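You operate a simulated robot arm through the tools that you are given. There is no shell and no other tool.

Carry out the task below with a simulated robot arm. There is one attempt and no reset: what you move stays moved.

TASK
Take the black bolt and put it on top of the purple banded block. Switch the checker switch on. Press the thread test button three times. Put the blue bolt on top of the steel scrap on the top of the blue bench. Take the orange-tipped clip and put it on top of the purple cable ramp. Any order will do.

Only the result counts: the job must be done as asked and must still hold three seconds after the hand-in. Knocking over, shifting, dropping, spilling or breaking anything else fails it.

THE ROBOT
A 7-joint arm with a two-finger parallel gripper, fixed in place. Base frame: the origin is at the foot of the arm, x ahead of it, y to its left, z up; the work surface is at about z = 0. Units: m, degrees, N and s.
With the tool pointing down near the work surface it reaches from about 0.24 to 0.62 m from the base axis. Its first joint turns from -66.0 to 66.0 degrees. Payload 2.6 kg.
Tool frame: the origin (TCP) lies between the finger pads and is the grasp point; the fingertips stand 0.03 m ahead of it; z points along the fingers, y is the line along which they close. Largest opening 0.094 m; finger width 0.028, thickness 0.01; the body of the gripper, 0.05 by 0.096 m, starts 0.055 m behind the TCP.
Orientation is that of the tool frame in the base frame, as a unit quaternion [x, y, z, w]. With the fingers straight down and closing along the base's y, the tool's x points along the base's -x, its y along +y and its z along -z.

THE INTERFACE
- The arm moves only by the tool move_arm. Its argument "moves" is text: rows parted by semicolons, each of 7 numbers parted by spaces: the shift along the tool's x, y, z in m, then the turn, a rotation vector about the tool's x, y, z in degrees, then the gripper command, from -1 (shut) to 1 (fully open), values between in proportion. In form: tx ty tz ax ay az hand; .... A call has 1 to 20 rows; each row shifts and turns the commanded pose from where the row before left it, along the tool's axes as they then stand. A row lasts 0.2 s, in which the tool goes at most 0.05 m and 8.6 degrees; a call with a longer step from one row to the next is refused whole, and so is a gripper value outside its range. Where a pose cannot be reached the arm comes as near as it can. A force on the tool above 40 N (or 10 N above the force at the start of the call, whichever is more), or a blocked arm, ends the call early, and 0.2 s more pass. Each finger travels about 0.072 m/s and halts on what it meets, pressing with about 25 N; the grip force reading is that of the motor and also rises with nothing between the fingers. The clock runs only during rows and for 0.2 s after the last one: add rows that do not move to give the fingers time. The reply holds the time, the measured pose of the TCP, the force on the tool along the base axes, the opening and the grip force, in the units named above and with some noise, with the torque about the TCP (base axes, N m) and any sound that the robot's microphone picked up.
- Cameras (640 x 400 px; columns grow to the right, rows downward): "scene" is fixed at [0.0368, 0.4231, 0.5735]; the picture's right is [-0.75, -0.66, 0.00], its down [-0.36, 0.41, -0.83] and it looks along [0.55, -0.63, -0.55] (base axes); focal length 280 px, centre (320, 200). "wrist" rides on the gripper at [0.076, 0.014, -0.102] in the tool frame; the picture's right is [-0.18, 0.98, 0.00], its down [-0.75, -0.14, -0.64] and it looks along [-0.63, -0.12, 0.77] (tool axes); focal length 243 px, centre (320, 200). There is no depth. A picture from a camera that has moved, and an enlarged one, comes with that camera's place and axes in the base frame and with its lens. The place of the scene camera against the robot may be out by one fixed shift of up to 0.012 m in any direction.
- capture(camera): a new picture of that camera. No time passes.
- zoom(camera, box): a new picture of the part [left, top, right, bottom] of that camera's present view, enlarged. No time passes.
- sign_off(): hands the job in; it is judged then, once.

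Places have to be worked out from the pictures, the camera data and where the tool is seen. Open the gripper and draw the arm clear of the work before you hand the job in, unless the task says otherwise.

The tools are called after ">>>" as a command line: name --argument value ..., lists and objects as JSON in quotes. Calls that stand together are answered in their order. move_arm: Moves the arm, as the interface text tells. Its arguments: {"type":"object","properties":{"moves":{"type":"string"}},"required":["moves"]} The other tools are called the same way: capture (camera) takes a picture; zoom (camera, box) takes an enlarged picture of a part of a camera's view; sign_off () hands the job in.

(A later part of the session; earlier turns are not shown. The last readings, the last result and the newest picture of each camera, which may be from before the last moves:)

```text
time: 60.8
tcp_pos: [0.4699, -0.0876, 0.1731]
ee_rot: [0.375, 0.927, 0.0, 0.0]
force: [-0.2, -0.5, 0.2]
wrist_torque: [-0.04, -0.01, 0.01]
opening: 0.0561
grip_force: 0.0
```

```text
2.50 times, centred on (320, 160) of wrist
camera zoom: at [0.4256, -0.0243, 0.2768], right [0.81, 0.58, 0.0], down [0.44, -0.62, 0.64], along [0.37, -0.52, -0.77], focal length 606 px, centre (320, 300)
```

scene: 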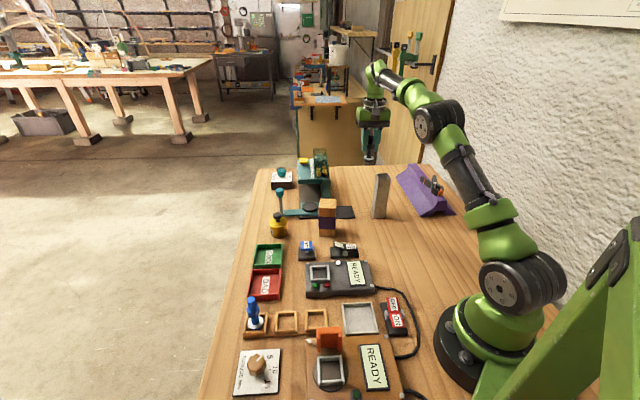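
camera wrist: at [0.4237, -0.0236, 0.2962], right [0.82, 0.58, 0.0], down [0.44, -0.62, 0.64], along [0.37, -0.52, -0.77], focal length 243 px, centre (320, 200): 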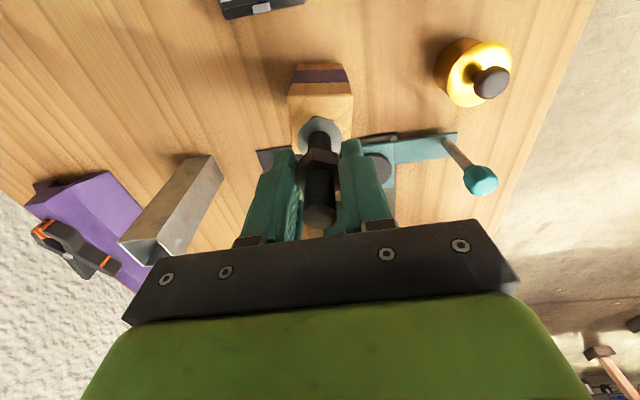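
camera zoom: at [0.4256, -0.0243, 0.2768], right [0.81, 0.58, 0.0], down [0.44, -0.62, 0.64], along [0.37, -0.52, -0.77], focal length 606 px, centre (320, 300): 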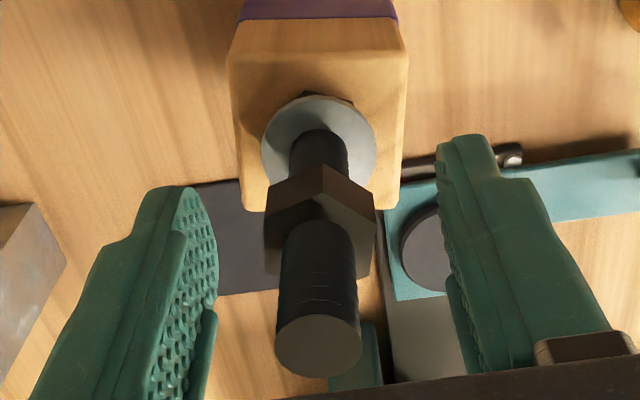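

The black bolt stands on its own. I rise clear, and zoom on the background to settle what "steel scrap / blue bench" may refer to.

>>> move_arm --moves "0 0 -0.03 0 0 0 0.2; 0 0 -0.045 0 0 0 0.2; 0 0 -0.045 0 0 0 1; 0 0 -0.03 0 0 0 1; 0 0 0 0 0 0 1"

>>> zoom --camera "scene" --box '[280, 60, 380, 125]'

>>> zoom --camera "scene" --box '[200, 0, 320, 100]'

>>> zoom --camera "scene" --box '[0, 0, 220, 150]'

>>> zoom --camera "scene" --box '[260, 150, 420, 250]'

```text
time: 62.0
tcp_pos: [0.4714, -0.0846, 0.3224]
ee_rot: [0.375, 0.927, 0.0, 0.0]
force: [-0.2, 0.7, 0.3]
wrist_torque: [0.01, 0.0, -0.01]
opening: 0.094
grip_force: 0.0
```

```text
6.15 times, centred on (330, 92) of scene
camera zoom: at [0.0368, 0.4231, 0.5735], right [-0.75, -0.66, 0.0], down [-0.36, 0.41, -0.83], along [0.55, -0.63, -0.55], focal length 1720 px, centre (258, 862)
```

zoom: 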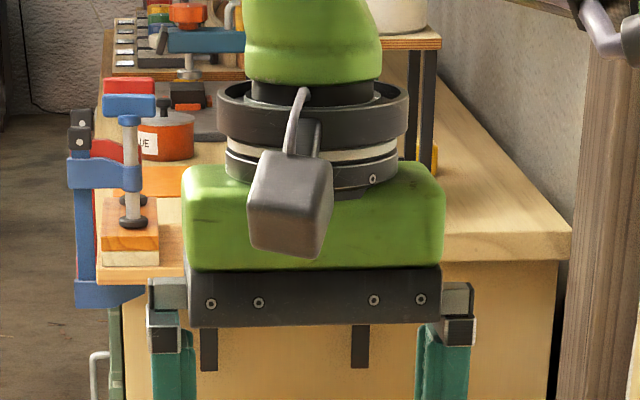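

```text
4.00 times, centred on (260, 50) of scene
camera zoom: at [0.0368, 0.4231, 0.5735], right [-0.75, -0.66, 0.0], down [-0.36, 0.41, -0.83], along [0.55, -0.63, -0.55], focal length 1118 px, centre (560, 800)
```

zoom: 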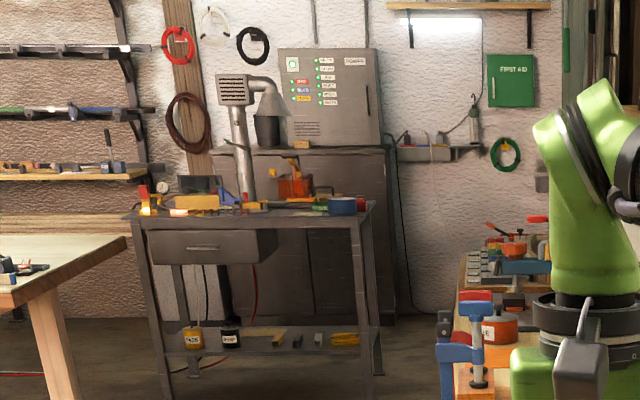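

```text
2.67 times, centred on (110, 75) of scene
camera zoom: at [0.0368, 0.4231, 0.5735], right [-0.75, -0.66, 0.0], down [-0.36, 0.41, -0.83], along [0.55, -0.63, -0.55], focal length 745 px, centre (880, 533)
```

zoom: 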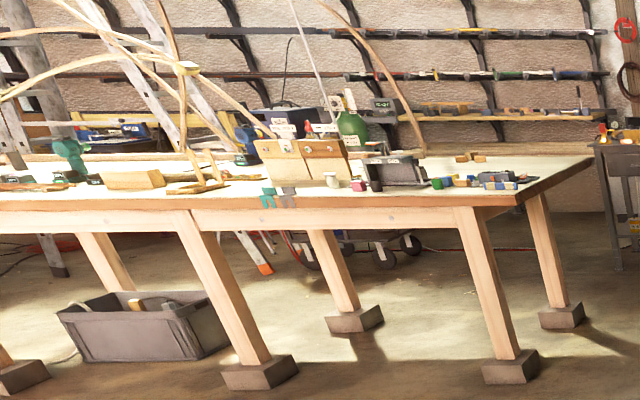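

```text
4.00 times, centred on (340, 200) of scene
camera zoom: at [0.0368, 0.4231, 0.5735], right [-0.75, -0.66, 0.0], down [-0.36, 0.41, -0.83], along [0.55, -0.63, -0.55], focal length 1118 px, centre (240, 200)
```

zoom: 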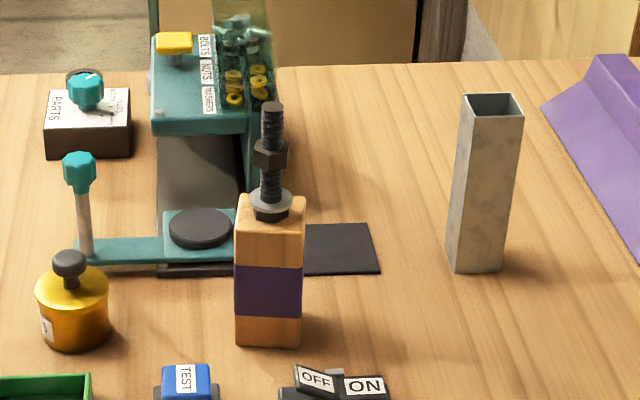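

I take a close wrist view of the dark plate, disc and tube from here.

>>> capture --camera "wrist"

>>> zoom --camera "wrist" --box '[240, 60, 400, 160]'

>>> zoom --camera "wrist" --box '[130, 80, 290, 200]'

>>> zoom --camera "scene" --box '[300, 180, 400, 240]'

```text
taken
camera wrist: at [0.4266, -0.0219, 0.4268], right [0.81, 0.58, 0.0], down [0.44, -0.62, 0.64], along [0.37, -0.52, -0.77], focal length 243 px, centre (320, 200)
```

wrist: 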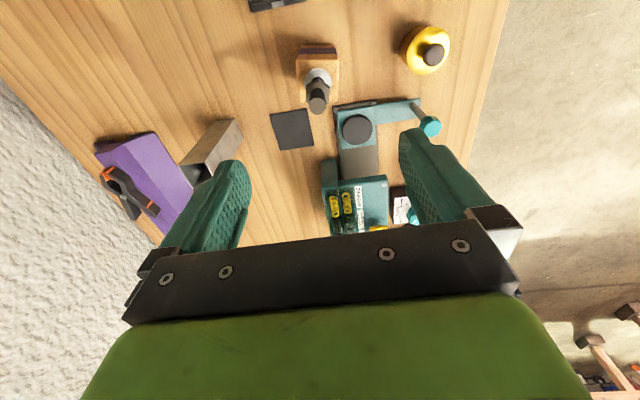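

```text
4.00 times, centred on (320, 110) of wrist
camera zoom: at [0.4266, -0.0219, 0.4268], right [0.81, 0.58, 0.0], down [0.44, -0.62, 0.64], along [0.37, -0.52, -0.77], focal length 970 px, centre (320, 560)
```

zoom: 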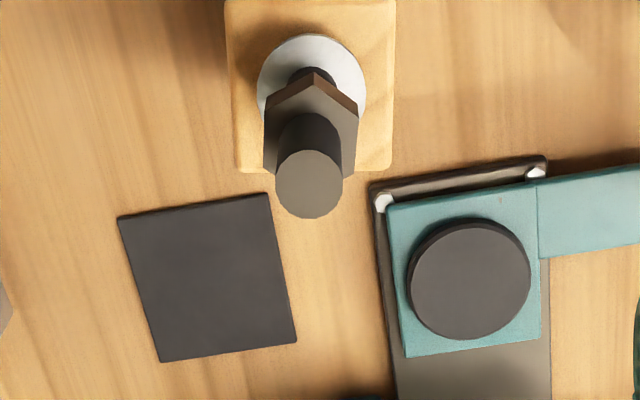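

```text
3.33 times, centred on (210, 140) of wrist
camera zoom: at [0.4266, -0.0219, 0.4268], right [0.81, 0.58, 0.0], down [0.44, -0.62, 0.64], along [0.37, -0.52, -0.77], focal length 809 px, centre (687, 400)
```

zoom: 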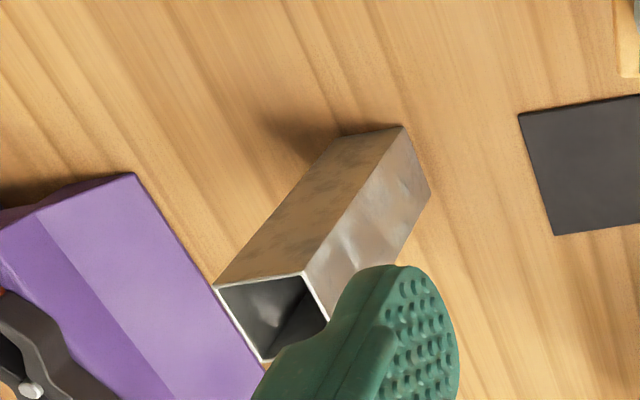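

```text
6.40 times, centred on (350, 210) of scene
camera zoom: at [0.0368, 0.4231, 0.5735], right [-0.75, -0.66, 0.0], down [-0.36, 0.41, -0.83], along [0.55, -0.63, -0.55], focal length 1789 px, centre (128, 136)
```

zoom: 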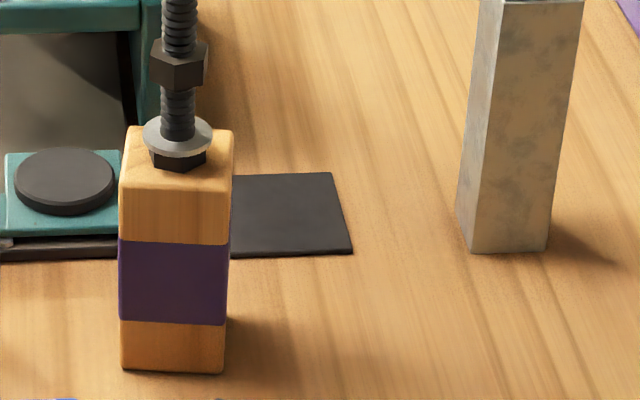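

The tube looks like a dented steel box-section offcut. Before committing, I'll inspect the far-left table end, parts of which were hidden by a finger earlier.

>>> move_arm --moves "0.0426 0.0124 -0.008 0 0 0 0; 0.0426 0.0124 -0.008 0 0 0 0; 0.0426 0.0124 -0.008 0 0 0 0; 0.0426 0.0124 -0.008 0 0 0 0; 0.0426 0.0124 -0.008 0 0 0 0; 0.0426 0.0124 -0.008 0 0 0 0; 0.0426 0.0124 -0.008 0 0 0 0; 0.0426 0.0124 -0.008 0 0 0 0; 0.0426 0.0124 -0.008 0 0 0 0; 0.0426 0.0124 -0.008 0 0 0 0; 0 0 0 0 0 0 0"

>>> move_arm --moves "0 0 0 0 0 -8 0; 0 0 0 0 0 -8 0; 0 0 0 0 0 -8 0; 0 0 0 0 0 -8 0; 0 0 0 0 0 -8 0; 0 0 0 0 0 -8 0; 0 0 0 0 0 -8 0; 0 0 0 0 0 -8 0; 0 0 0 0 0 -8 0; 0 0 0 0 0 -8 0; 0 0 0 0 0 -8 0; 0 0 0 0 0 -8 0; 0 0 0 0 0 -8 0; 0 0 0 0 0 -8 0; 0 0 0 0 0 -8 0; 0 0 0 0 0 -8 0; 0 0 0 0 0 -8 -1; 0 0 0 0 0 0 -1; 0 0 0 0 0 0 -1; 0 0 0 0 0 0 -1"

>>> capture --camera "wrist"

>>> zoom --camera "wrist" --box '[240, 0, 480, 150]'

```text
time: 64.4
tcp_pos: [0.2518, 0.2984, 0.4019]
ee_rot: [0.375, 0.927, 0.0, 0.0]
force: [-1.3, -1.2, 0.0]
wrist_torque: [-0.01, -0.04, 0.03]
opening: 0.0472
grip_force: 0.1
```

```text
time: 68.6
tcp_pos: [0.2502, 0.2981, 0.4022]
ee_rot: [0.719, -0.695, 0.0, 0.001]
force: [0.3, -0.5, -0.3]
wrist_torque: [0.0, 0.01, 0.0]
opening: 0.0
grip_force: 25.2
```

```text
taken
camera wrist: at [0.2382, 0.221, 0.5063], right [-0.99, 0.15, 0.0], down [0.11, 0.76, 0.64], along [0.1, 0.63, -0.77], focal length 243 px, centre (320, 200)
```

wrist: 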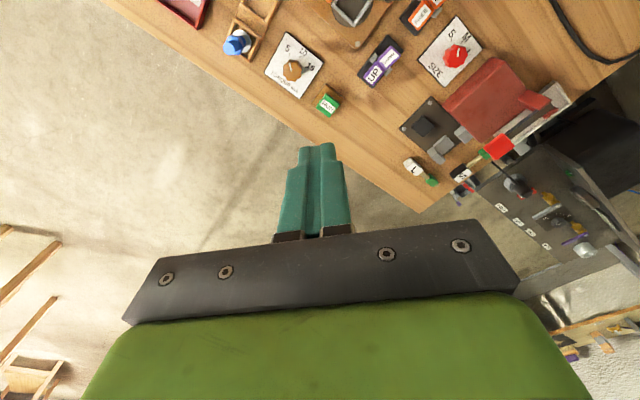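

```text
2.67 times, centred on (360, 75) of wrist
camera zoom: at [0.2382, 0.221, 0.5063], right [-0.99, 0.15, 0.0], down [0.11, 0.76, 0.64], along [0.1, 0.63, -0.77], focal length 647 px, centre (213, 533)
```

zoom: 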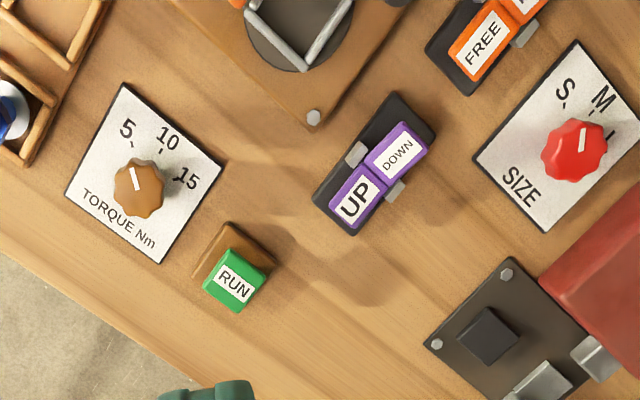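

There are other benches beyond this table's end; I zoom in there.

>>> zoom --camera "wrist" --box '[400, 90, 640, 260]'

>>> zoom --camera "wrist" --box '[510, 260, 640, 390]'

>>> zoom --camera "wrist" --box '[0, 200, 180, 400]'

```text
2.35 times, centred on (520, 175) of wrist
camera zoom: at [0.2382, 0.221, 0.5063], right [-0.99, 0.15, 0.0], down [0.11, 0.76, 0.64], along [0.1, 0.63, -0.77], focal length 571 px, centre (-151, 259)
```

zoom: 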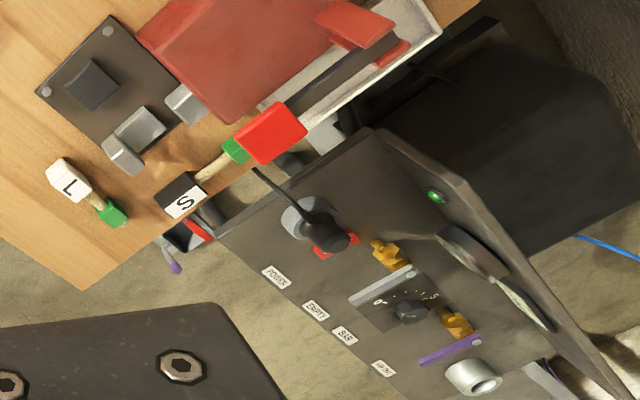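

```text
3.08 times, centred on (575, 325) of wrist
camera zoom: at [0.2382, 0.221, 0.5063], right [-0.99, 0.15, 0.0], down [0.11, 0.76, 0.64], along [0.1, 0.63, -0.77], focal length 746 px, centre (-465, -185)
```

zoom: 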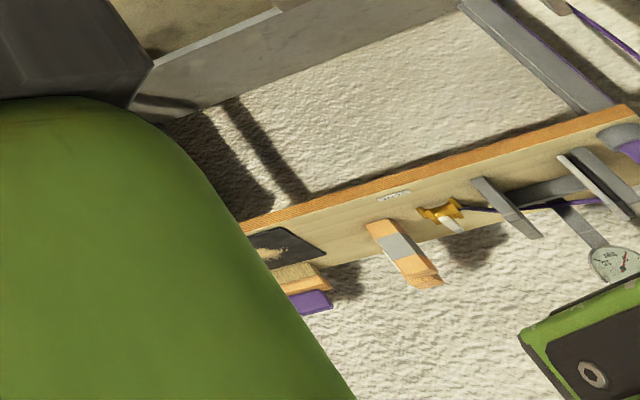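

```text
2.00 times, centred on (90, 300) of wrist
camera zoom: at [0.2382, 0.221, 0.5063], right [-0.99, 0.15, 0.0], down [0.11, 0.76, 0.64], along [0.1, 0.63, -0.77], focal length 485 px, centre (780, 0)
```

zoom: 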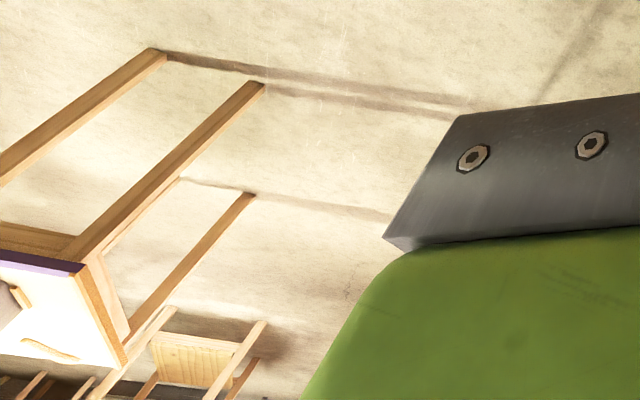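

No blue bench stands within reach anywhere, so "steel scrap" best matches the steel box-section offcut on the bench top. Next I move above the blue bolt (≈(0.385, 0.263)) and measure it closely.

>>> move_arm --moves "0 0 0 0 0 8 0.1; 0 0 0 0 0 8 0.1; 0 0 0 0 0 8 0.1; 0 0 0 0 0 8 0.1; 0 0 0 0 0 8 0.1; 0 0 0 0 0 8 0.1; -0.0146 -0.0238 0.03 0 0 0 0.1; -0.0146 -0.0238 0.03 0 0 0 0.1; -0.0146 -0.0238 0.03 0 0 0 0.1; -0.0146 -0.0238 0.03 0 0 0 0.1; -0.0146 -0.0238 0.03 0 0 0 0.1; 0 0 0 0 0 0 0.1"

>>> capture --camera "wrist"

>>> zoom --camera "wrist" --box '[250, 30, 390, 130]'

>>> zoom --camera "scene" --box '[230, 280, 310, 350]'

```text
time: 71.2
tcp_pos: [0.3854, 0.2629, 0.2527]
ee_rot: [-0.374, 0.927, 0.0, 0.0]
force: [0.1, -0.8, 0.7]
wrist_torque: [-0.02, -0.03, 0.0]
opening: 0.0519
grip_force: 0.0
```

```text
taken
camera wrist: at [0.3205, 0.2212, 0.356], right [-0.55, 0.83, 0.0], down [0.64, 0.42, 0.64], along [0.54, 0.35, -0.77], focal length 243 px, centre (320, 200)
```

wrist: 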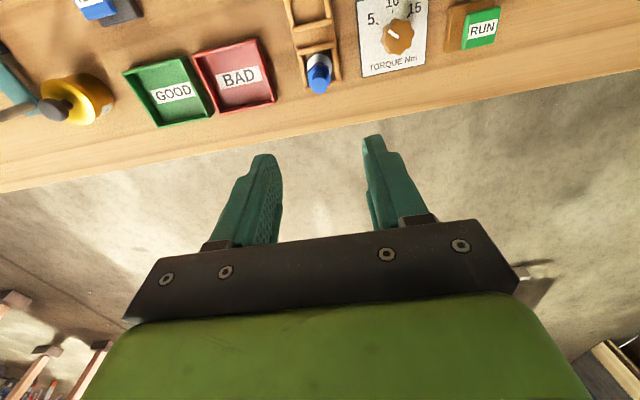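

```text
4.00 times, centred on (320, 80) of wrist
camera zoom: at [0.3205, 0.2212, 0.356], right [-0.55, 0.83, 0.0], down [0.64, 0.42, 0.64], along [0.54, 0.35, -0.77], focal length 970 px, centre (320, 680)
```

zoom: 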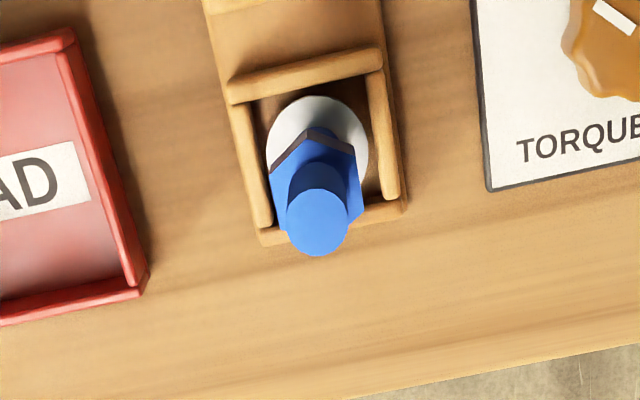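

```text
5.71 times, centred on (270, 315) of scene
camera zoom: at [0.0368, 0.4231, 0.5735], right [-0.75, -0.66, 0.0], down [-0.36, 0.41, -0.83], along [0.55, -0.63, -0.55], focal length 1597 px, centre (606, -457)
```

zoom: 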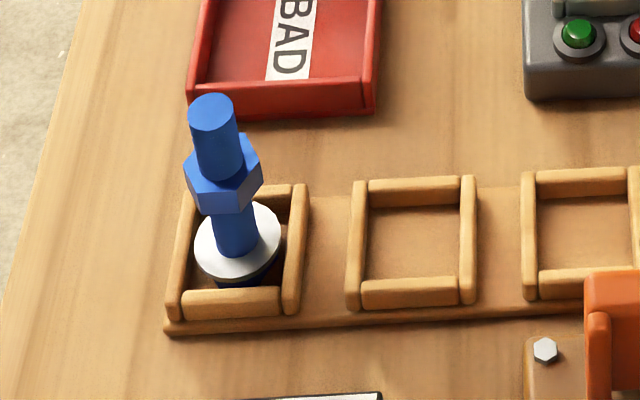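

The bolts are ≈88 mm long with a ≈31 mm washer, while the tube top (z≈0.151) is ≈38 mm outside and ≈33 mm inside. An upright bolt would drop in, so I will lay it across the rim with the nut nested in the opening. For that I grip the thread end with a tilted tool; first I yaw to θ=−56°, then tilt 60°, still high above.

>>> move_arm --moves "0 0 0 0 0 8.3333 0.1; 0 0 0 0 0 8.3333 0.1; 0 0 0 0 0 8.3333 0.1; 0 0 0 0 0 8.3333 0.1; 0 0 0 0 0 8.3333 0.1; 0 0 0 0 0 8.3333 0.1; 0 0 0 0 0 8.3333 0.1; 0 0 0 0 0 8.3333 0.1; 0 0 0 0 0 8.3333 0.1; 0 0 0 0 0 8.3333 0.1; 0 0 0 0 0 8.3333 0.1; 0 0 0 0 0 8.3333 0.1; 0 0 0 0 0 0 0.1"

>>> capture --camera "wrist"

>>> capture --camera "scene"

```text
time: 74.0
tcp_pos: [0.3858, 0.2628, 0.2526]
ee_rot: [0.47, 0.883, 0.0, 0.0]
force: [-0.3, 0.3, -0.6]
wrist_torque: [-0.01, 0.02, -0.03]
opening: 0.052
grip_force: 0.1
```

```text
taken
camera wrist: at [0.3543, 0.3339, 0.3561], right [0.92, 0.4, 0.0], down [0.3, -0.7, 0.64], along [0.25, -0.59, -0.77], focal length 243 px, centre (320, 200)
```

wrist: 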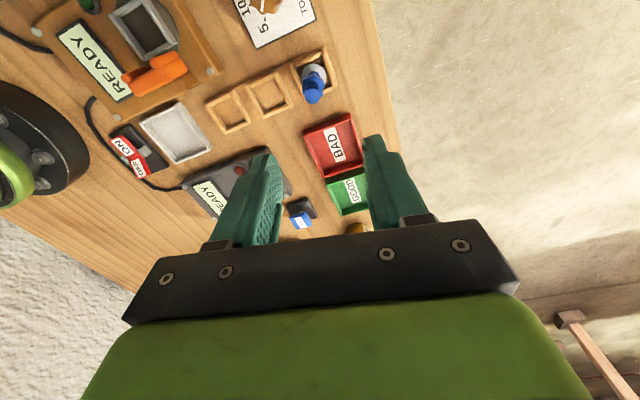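

```text
taken
```

scene: 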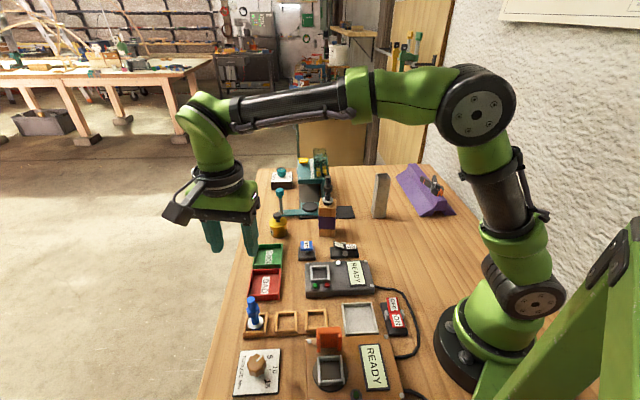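

I zoom on the blue bolt from this second angle for triangulation.

>>> zoom --camera "wrist" --box '[250, 40, 390, 130]'

>>> move_arm --moves "0 0 0 0 8.5714 0 0.1; 0 0 0 0 8.5714 0 0.1; 0 0 0 0 8.5714 0 0.1; 0 0 0 0 8.5714 0 0.1; 0 0 0 0 8.5714 0 0.1; 0 0 0 0 8.5714 0 0.1; 0 0 0 0 8.5714 0 0.1; 0 0 0 0 0 0 0.1"

>>> capture --camera "wrist"

>>> capture --camera "scene"

```text
4.44 times, centred on (320, 85) of wrist
camera zoom: at [0.3543, 0.3339, 0.3561], right [0.92, 0.4, 0.0], down [0.3, -0.7, 0.64], along [0.25, -0.59, -0.77], focal length 1078 px, centre (320, 711)
```

zoom: 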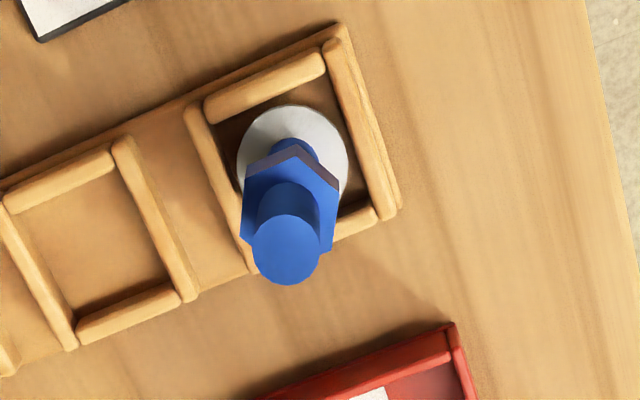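

```text
time: 75.8
tcp_pos: [0.3853, 0.2626, 0.2528]
ee_rot: [0.406, 0.765, 0.235, -0.442]
force: [-0.1, -0.7, 0.0]
wrist_torque: [0.01, -0.02, 0.01]
opening: 0.0517
grip_force: 0.1
```

```text
taken
camera wrist: at [0.4255, 0.2284, 0.3707], right [0.87, 0.47, -0.16], down [0.41, -0.85, -0.33], along [-0.29, 0.22, -0.93], focal length 243 px, centre (320, 200)
```

wrist: 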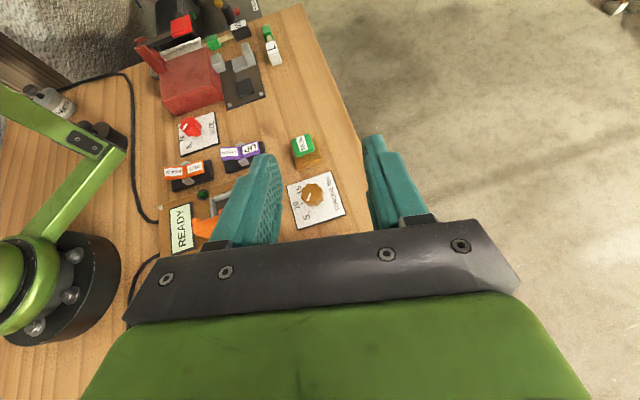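

```text
taken
```

scene: 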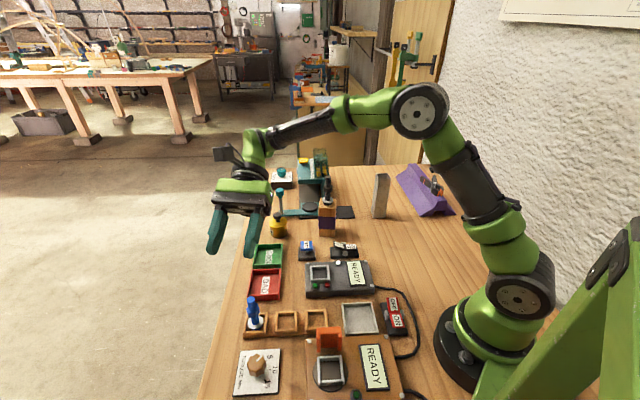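

The tilt is reachable. The blue bolt is triangulated at (0.378, 0.258), top z≈0.09. I go to a pre-grasp pose 7 cm back along the finger direction.

>>> move_arm --moves "-0.0194 -0.0042 -0.0336 0 0 0 0.1; -0.0194 -0.0042 -0.0336 0 0 0 0.1; -0.037 0 0.0213 0 0 0 0.1; -0.037 0 0.0213 0 0 0 0.1; -0.037 0 0.0214 0 0 0 0.1; 0 0 0 0 0 0 0.1"

>>> capture --camera "wrist"

>>> zoom --camera "scene" --box '[210, 190, 370, 340]'

```text
time: 77.2
tcp_pos: [0.423, 0.1943, 0.1205]
ee_rot: [0.406, 0.765, 0.234, -0.441]
force: [-0.8, -0.1, 0.3]
wrist_torque: [0.0, 0.0, -0.01]
opening: 0.0518
grip_force: 0.0
```

```text
taken
camera wrist: at [0.4623, 0.1614, 0.2389], right [0.87, 0.47, -0.16], down [0.41, -0.85, -0.33], along [-0.29, 0.22, -0.93], focal length 243 px, centre (320, 200)
```

wrist: 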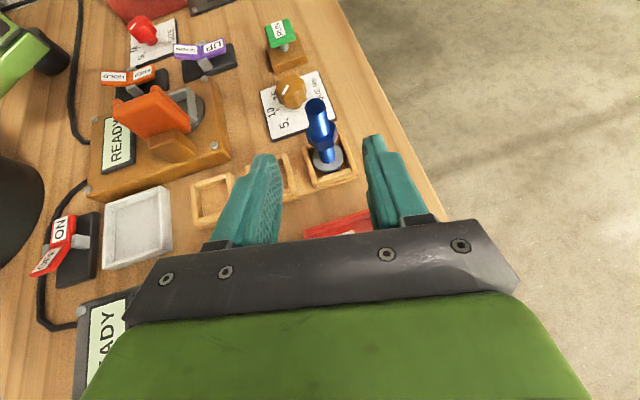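

```text
2.67 times, centred on (290, 265) of scene
camera zoom: at [0.0368, 0.4231, 0.5735], right [-0.75, -0.66, 0.0], down [-0.36, 0.41, -0.83], along [0.55, -0.63, -0.55], focal length 745 px, centre (400, 27)
```

zoom: 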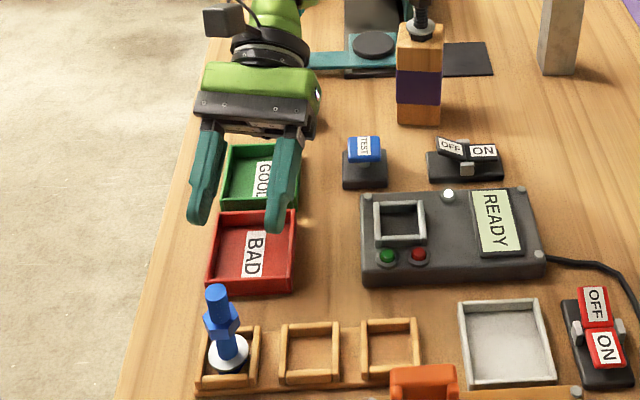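

Bolt is centred between the fingers. I advance along the finger axis to 1.5 cm short and check.

>>> move_arm --moves "0.0067 -0.0014 0.01 0 0 0 0.1; 0 0 0.02 0 0 0 0.1; 0 0 0.02 0 0 0 0.1; 0 0 0 0 0 0 0.1"

>>> capture --camera "wrist"

>>> zoom --camera "scene" --box '[210, 230, 330, 340]'

```text
time: 78.2
tcp_pos: [0.3953, 0.2327, 0.1046]
ee_rot: [0.406, 0.765, 0.234, -0.442]
force: [0.2, 0.1, 0.2]
wrist_torque: [-0.01, 0.03, 0.02]
opening: 0.0517
grip_force: 0.1
```

```text
taken
camera wrist: at [0.4343, 0.198, 0.2229], right [0.87, 0.47, -0.16], down [0.41, -0.85, -0.33], along [-0.29, 0.22, -0.93], focal length 243 px, centre (320, 200)
```

wrist: 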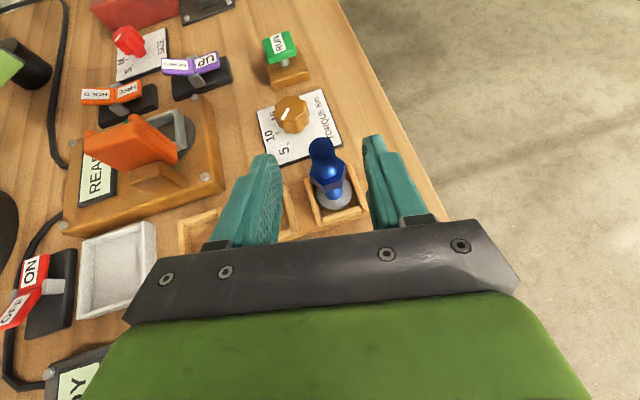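

```text
3.64 times, centred on (270, 285) of scene
camera zoom: at [0.0368, 0.4231, 0.5735], right [-0.75, -0.66, 0.0], down [-0.36, 0.41, -0.83], along [0.55, -0.63, -0.55], focal length 1016 px, centre (502, -109)
```

zoom: 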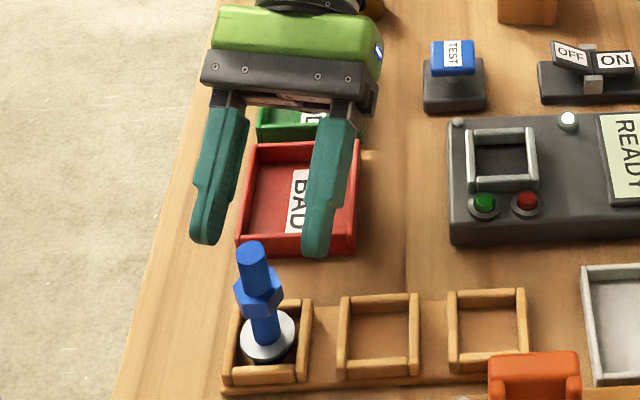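

Good alignment; I advance the final ~19 mm.

>>> move_arm --moves "-0.001 0 0.01 0 0 0 0.1; -0.001 0 0.009 0 0 0 0.1; 0 0 0 0 0 0 0.1"

>>> capture --camera "wrist"

>>> zoom --camera "scene" --box '[230, 270, 310, 340]'

>>> zoom --camera "wrist" --box '[240, 110, 400, 230]'

```text
time: 79.0
tcp_pos: [0.3853, 0.245, 0.0934]
ee_rot: [0.406, 0.765, 0.234, -0.442]
force: [0.6, 0.3, -0.3]
wrist_torque: [-0.04, -0.02, 0.05]
opening: 0.0516
grip_force: 0.2
```

```text
taken
camera wrist: at [0.4258, 0.2108, 0.2124], right [0.87, 0.47, -0.16], down [0.41, -0.85, -0.33], along [-0.29, 0.22, -0.93], focal length 243 px, centre (320, 200)
```

wrist: 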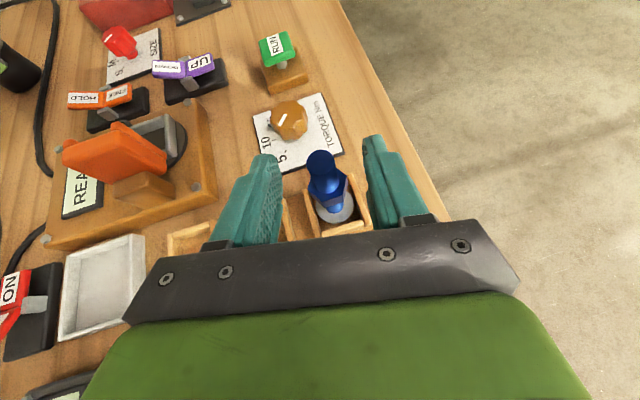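

```text
5.71 times, centred on (270, 305) of scene
camera zoom: at [0.0368, 0.4231, 0.5735], right [-0.75, -0.66, 0.0], down [-0.36, 0.41, -0.83], along [0.55, -0.63, -0.55], focal length 1597 px, centre (606, -400)
```

zoom: 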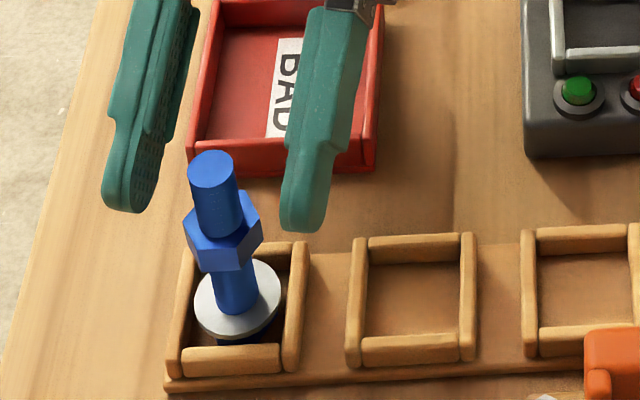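

```text
3.33 times, centred on (320, 170) of wrist
camera zoom: at [0.4258, 0.2108, 0.2124], right [0.87, 0.47, -0.16], down [0.41, -0.85, -0.33], along [-0.29, 0.22, -0.93], focal length 809 px, centre (320, 300)
```

zoom: 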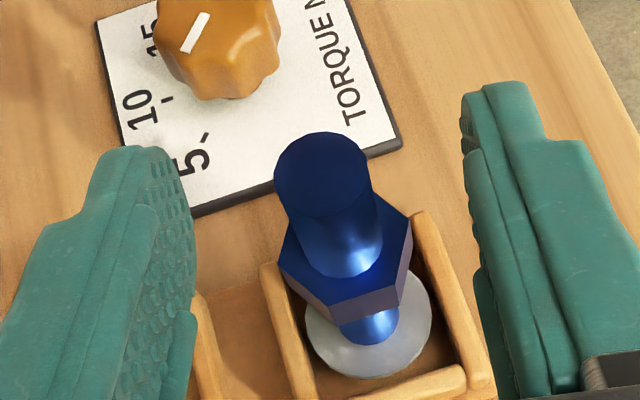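

The thread end lies within the pad zone as planned. I close the gripper.

>>> move_arm --moves "0 0.0015 0.002 0 0 0 0.1; 0 0 0 0 0 0 -1; 0 0 0 0 0 0 -1; 0 0 0 0 0 0 -1; 0 0 0 0 0 0 -1; 0 0 0 0 0 0 -1"

>>> zoom --camera "wrist" --box '[240, 110, 400, 230]'

>>> zoom --camera "scene" --box '[230, 270, 310, 340]'

```text
time: 80.4
tcp_pos: [0.386, 0.2464, 0.0938]
ee_rot: [0.406, 0.765, 0.234, -0.442]
force: [-0.2, 0.9, 0.1]
wrist_torque: [0.03, -0.05, -0.01]
opening: 0.0147
grip_force: 25.1
```

```text
3.33 times, centred on (320, 170) of wrist
camera zoom: at [0.4261, 0.213, 0.2117], right [0.87, 0.47, -0.16], down [0.41, -0.85, -0.33], along [-0.29, 0.22, -0.93], focal length 809 px, centre (320, 300)
```

zoom: 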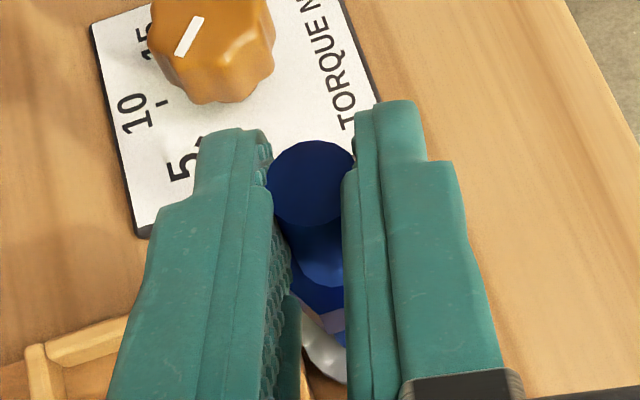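

```text
5.71 times, centred on (270, 305) of scene
camera zoom: at [0.0368, 0.4231, 0.5735], right [-0.75, -0.66, 0.0], down [-0.36, 0.41, -0.83], along [0.55, -0.63, -0.55], focal length 1597 px, centre (606, -400)
```

zoom: 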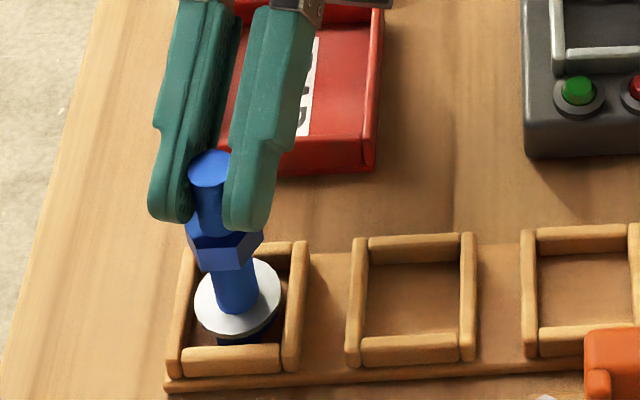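

Gripped on the 14.7 mm thread. I lift straight up (base z), clear of the rack.

>>> move_arm --moves "0.0173 0 -0.01 0 0 0 -1; 0.026 0 -0.015 0 0 0 -1; 0.0347 0 -0.02 0 0 0 -1; 0.0347 0 -0.02 0 0 0 -1; 0.0347 0 -0.02 0 0 0 -1; 0 0 0 0 0 0 -1"

>>> capture --camera "wrist"

>>> zoom --camera "scene" --box '[190, 150, 350, 330]'

```text
time: 81.8
tcp_pos: [0.3856, 0.245, 0.2629]
ee_rot: [0.406, 0.765, 0.234, -0.442]
force: [0.5, -0.2, -1.8]
wrist_torque: [-0.02, 0.0, -0.01]
opening: 0.0147
grip_force: 24.7
```

```text
taken
camera wrist: at [0.4254, 0.212, 0.3818], right [0.87, 0.47, -0.16], down [0.41, -0.85, -0.33], along [-0.29, 0.22, -0.93], focal length 243 px, centre (320, 200)
```

wrist: 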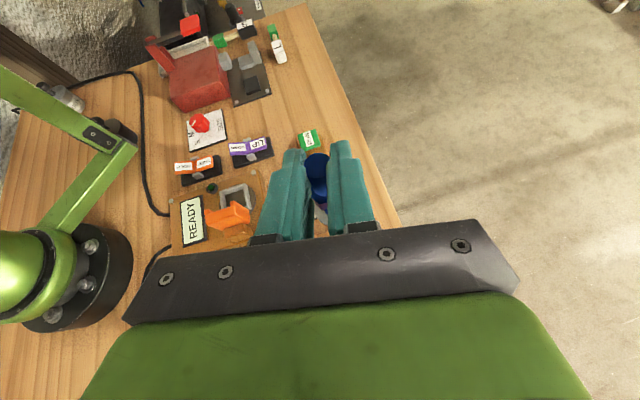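

```text
2.22 times, centred on (270, 240) of scene
camera zoom: at [0.0368, 0.4231, 0.5735], right [-0.75, -0.66, 0.0], down [-0.36, 0.41, -0.83], along [0.55, -0.63, -0.55], focal length 621 px, centre (431, 111)
```

zoom: 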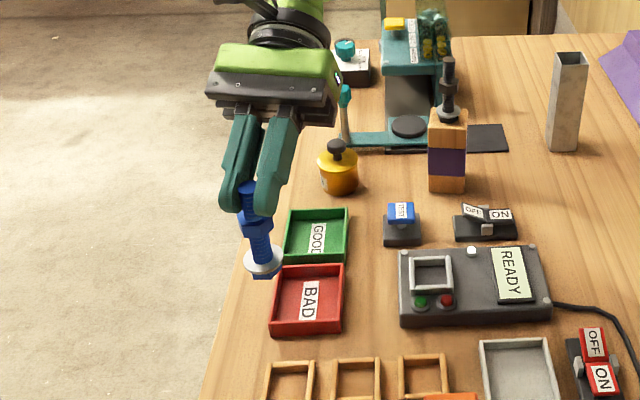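

Bolt is held vertically. I tilt the tool back to pointing down (bolt becomes inclined) and raise, then travel at z≈0.32 toward the tube.

>>> move_arm --moves "0 0 0 0 -8.5714 0 -1; 0 0 0 0 -8.5714 0 -1; 0 0 0 0 -8.5714 0 -1; 0 0 0 0 -8.5714 0 -1; 0 0 0 0 -8.5714 0 -1; 0 0 0 0 -8.5714 0 -1; 0 0 0 0 -8.5716 0 -1; 0 0 -0.03 0 0 0 -1; 0 0 -0.03 0 0 0 -1; 0 0 0 0 0 0 -1"

>>> capture --camera "wrist"

>>> move_arm --moves "-0.0347 -0.0282 0 0 0 0 -1; -0.0347 -0.0282 0 0 0 0 -1; -0.0347 -0.0282 0 0 0 0 -1; -0.0347 -0.0282 0 0 0 0 -1; -0.0347 -0.0282 0 0 0 0 -1; -0.0347 -0.0282 0 0 0 0 -1; -0.0347 -0.0282 0 0 0 0 -1; -0.0347 -0.0282 0 0 0 0 -1; -0.0347 -0.0282 0 0 0 0 -1; -0.0347 -0.0282 0 0 0 0 -1; 0 0 0 0 0 -5.8 -1; 0 0 0 0 0 -5.8 -1; 0 0 0 0 0 0 -1"

>>> capture --camera "wrist"

>>> zoom --camera "scene" --box '[290, 60, 450, 230]'

```text
time: 84.0
tcp_pos: [0.3842, 0.2454, 0.3223]
ee_rot: [0.469, 0.883, 0.0, 0.0]
force: [0.3, -0.6, -2.1]
wrist_torque: [0.09, 0.0, 0.01]
opening: 0.0146
grip_force: 24.9
```

```text
taken
camera wrist: at [0.354, 0.3171, 0.4265], right [0.92, 0.4, 0.0], down [0.31, -0.7, 0.64], along [0.26, -0.59, -0.77], focal length 243 px, centre (320, 200)
```

wrist: 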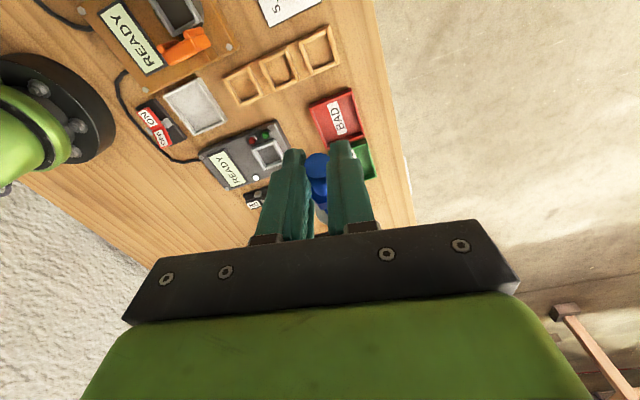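

```text
time: 86.8
tcp_pos: [0.3467, -0.1989, 0.3237]
ee_rot: [0.377, 0.926, 0.0, 0.0]
force: [0.2, 0.4, -1.7]
wrist_torque: [0.06, 0.05, 0.03]
opening: 0.0148
grip_force: 24.8
```

```text
taken
camera wrist: at [0.3021, -0.1352, 0.427], right [0.82, 0.58, 0.0], down [0.44, -0.63, 0.64], along [0.37, -0.53, -0.77], focal length 243 px, centre (320, 200)
```

wrist: 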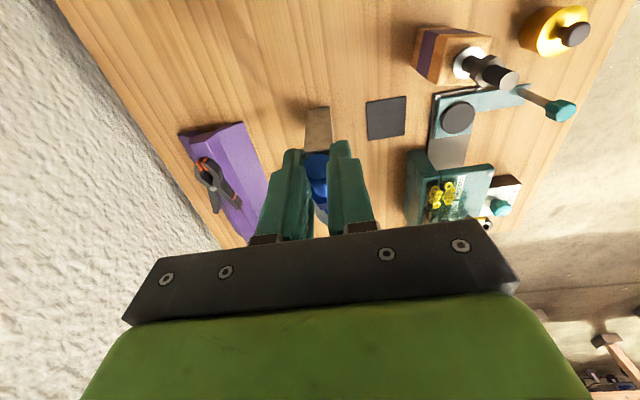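

```text
2.35 times, centred on (370, 145) of scene
camera zoom: at [0.0368, 0.4231, 0.5736], right [-0.75, -0.66, 0.0], down [-0.36, 0.41, -0.83], along [0.55, -0.63, -0.55], focal length 658 px, centre (202, 329)
```

zoom: 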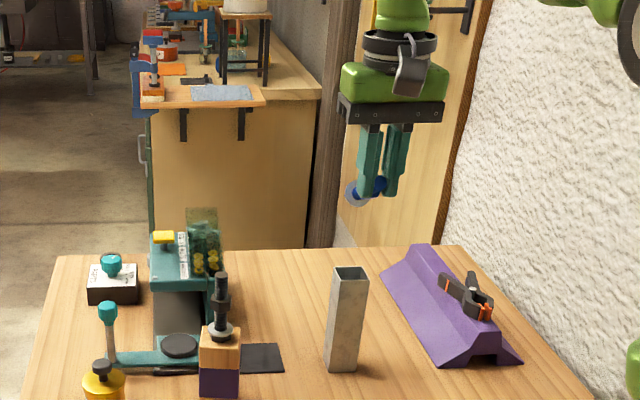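

The tube's top is centred at (0.400, −0.2706), z≈0.151, side 38 mm; my yaw now matches its sides. I move above the release position and tilt −30° to bring the bolt horizontal, with the thread end toward the robot.

>>> move_arm --moves "-0.0218 -0.007 0.012 0 0 0 -1; -0.0217 -0.007 0.0117 0 0 0 -1; 0 0 0 0 -7.5 0 -1; 0 0 0 0 -7.5 0 -1; 0 0 0 0 -7.5 0 -1; 0 0 0 0 -7.5 0 -1; 0 0 0 0 0 0 -1"

>>> capture --camera "wrist"

>>> zoom --camera "scene" --box '[310, 80, 450, 230]'

```text
time: 88.4
tcp_pos: [0.3674, -0.2401, 0.2989]
ee_rot: [0.364, 0.894, -0.098, 0.241]
force: [-0.2, -1.0, -2.3]
wrist_torque: [0.06, 0.1, 0.0]
opening: 0.0146
grip_force: 25.2
```

```text
taken
camera wrist: at [0.2939, -0.1475, 0.3507], right [0.8, 0.59, 0.09], down [0.14, -0.33, 0.93], along [0.58, -0.73, -0.35], focal length 243 px, centre (320, 200)
```

wrist: 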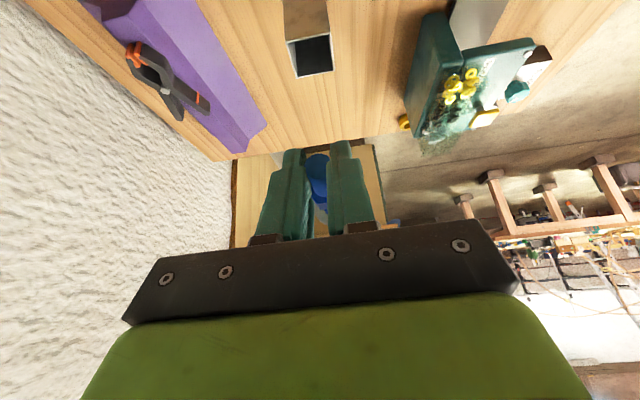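

```text
2.67 times, centred on (380, 155) of scene
camera zoom: at [0.0368, 0.4231, 0.5736], right [-0.75, -0.66, 0.0], down [-0.36, 0.41, -0.83], along [0.55, -0.63, -0.55], focal length 745 px, centre (160, 320)
```

zoom: 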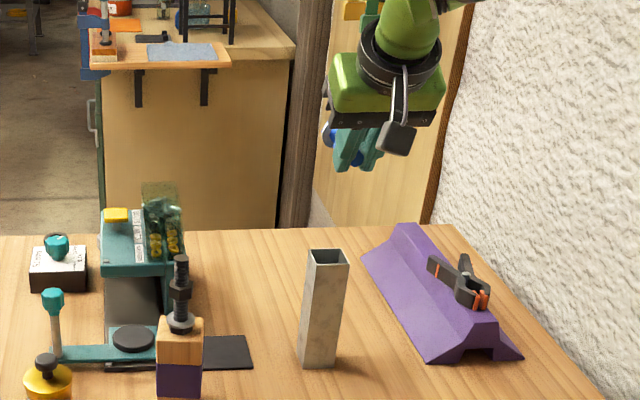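

The tube mouth is visible now. I zoom to measure its corners precisely.

>>> zoom --camera "wrist" --box '[260, 0, 380, 90]'

>>> zoom --camera "wrist" --box '[270, 130, 370, 240]'

>>> zoom --camera "scene" --box '[370, 110, 440, 160]'

```text
4.44 times, centred on (320, 45) of wrist
camera zoom: at [0.2939, -0.1475, 0.3507], right [0.8, 0.59, 0.09], down [0.14, -0.33, 0.93], along [0.58, -0.73, -0.35], focal length 1078 px, centre (320, 889)
```

zoom: 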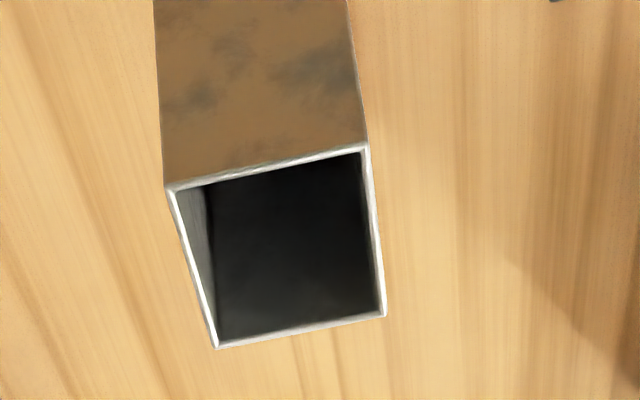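

```text
3.64 times, centred on (320, 185) of wrist
camera zoom: at [0.2939, -0.1475, 0.3507], right [0.8, 0.59, 0.09], down [0.14, -0.33, 0.93], along [0.58, -0.73, -0.35], focal length 882 px, centre (320, 254)
```

zoom: 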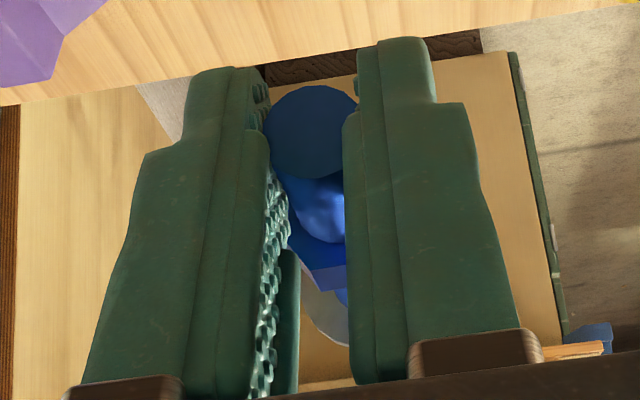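

```text
8.00 times, centred on (405, 135) of scene
camera zoom: at [0.0368, 0.4231, 0.5736], right [-0.75, -0.66, 0.0], down [-0.36, 0.41, -0.83], along [0.55, -0.63, -0.55], focal length 2236 px, centre (-360, 720)
```

zoom: 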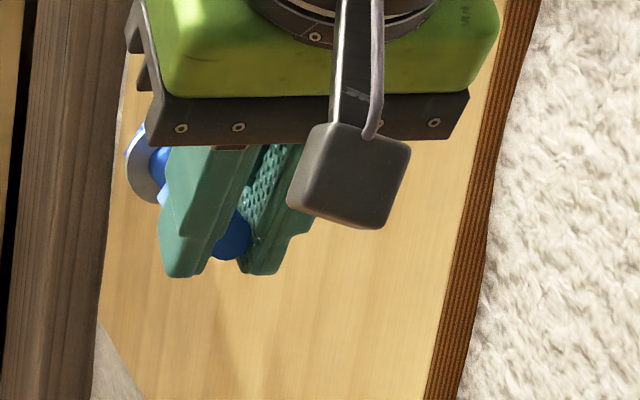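

Tube centre is confirmed at (0.400, −0.271), and the bolt is horizontal over it. I descend straight down to ~3 cm above the rim.

>>> move_arm --moves "0.0166 0 0.0285 0 0 0 -1; 0.0166 0 0.0285 0 0 0 -1; 0.0166 0 0.0285 0 0 0 -1; 0 0 0 0 0 0 -1"

>>> capture --camera "wrist"

>>> zoom --camera "wrist" --box '[260, 80, 380, 240]'

>>> zoom --camera "scene" --box '[350, 130, 430, 220]'

```text
time: 89.4
tcp_pos: [0.3677, -0.2405, 0.2003]
ee_rot: [0.365, 0.894, -0.098, 0.24]
force: [0.1, 0.1, -2.1]
wrist_torque: [0.04, 0.04, 0.03]
opening: 0.015
grip_force: 24.8
```

```text
taken
camera wrist: at [0.2937, -0.1479, 0.2516], right [0.8, 0.59, 0.09], down [0.14, -0.33, 0.93], along [0.58, -0.73, -0.35], focal length 243 px, centre (320, 200)
```

wrist: 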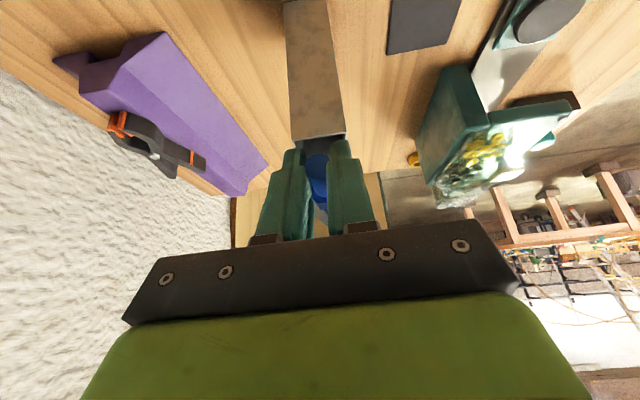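

```text
2.50 times, centred on (320, 160) of wrist
camera zoom: at [0.2937, -0.1479, 0.2516], right [0.8, 0.59, 0.09], down [0.14, -0.33, 0.93], along [0.58, -0.73, -0.35], focal length 606 px, centre (320, 300)
```

zoom: 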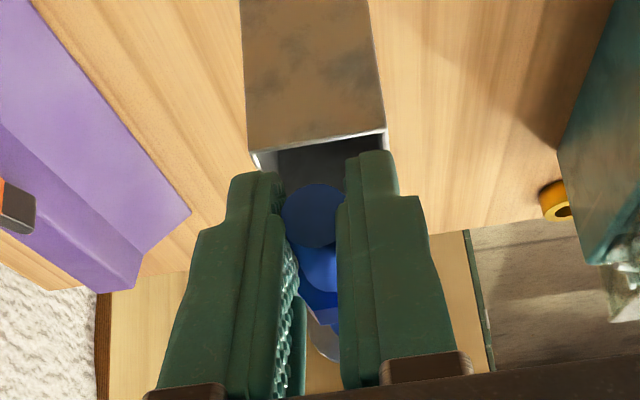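

```text
4.44 times, centred on (390, 175) of scene
camera zoom: at [0.0368, 0.4231, 0.5736], right [-0.75, -0.66, 0.0], down [-0.36, 0.41, -0.83], along [0.55, -0.63, -0.55], focal length 1242 px, centre (9, 311)
```

zoom: 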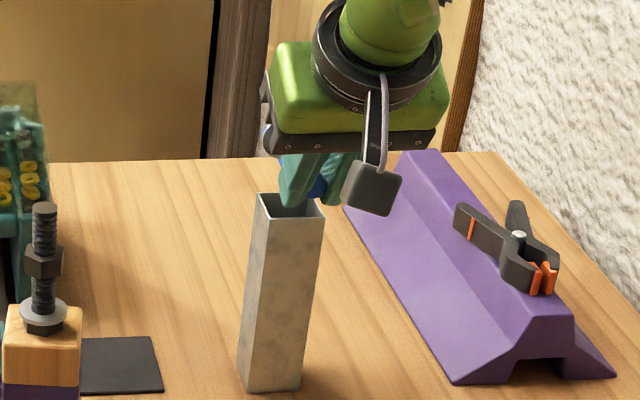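

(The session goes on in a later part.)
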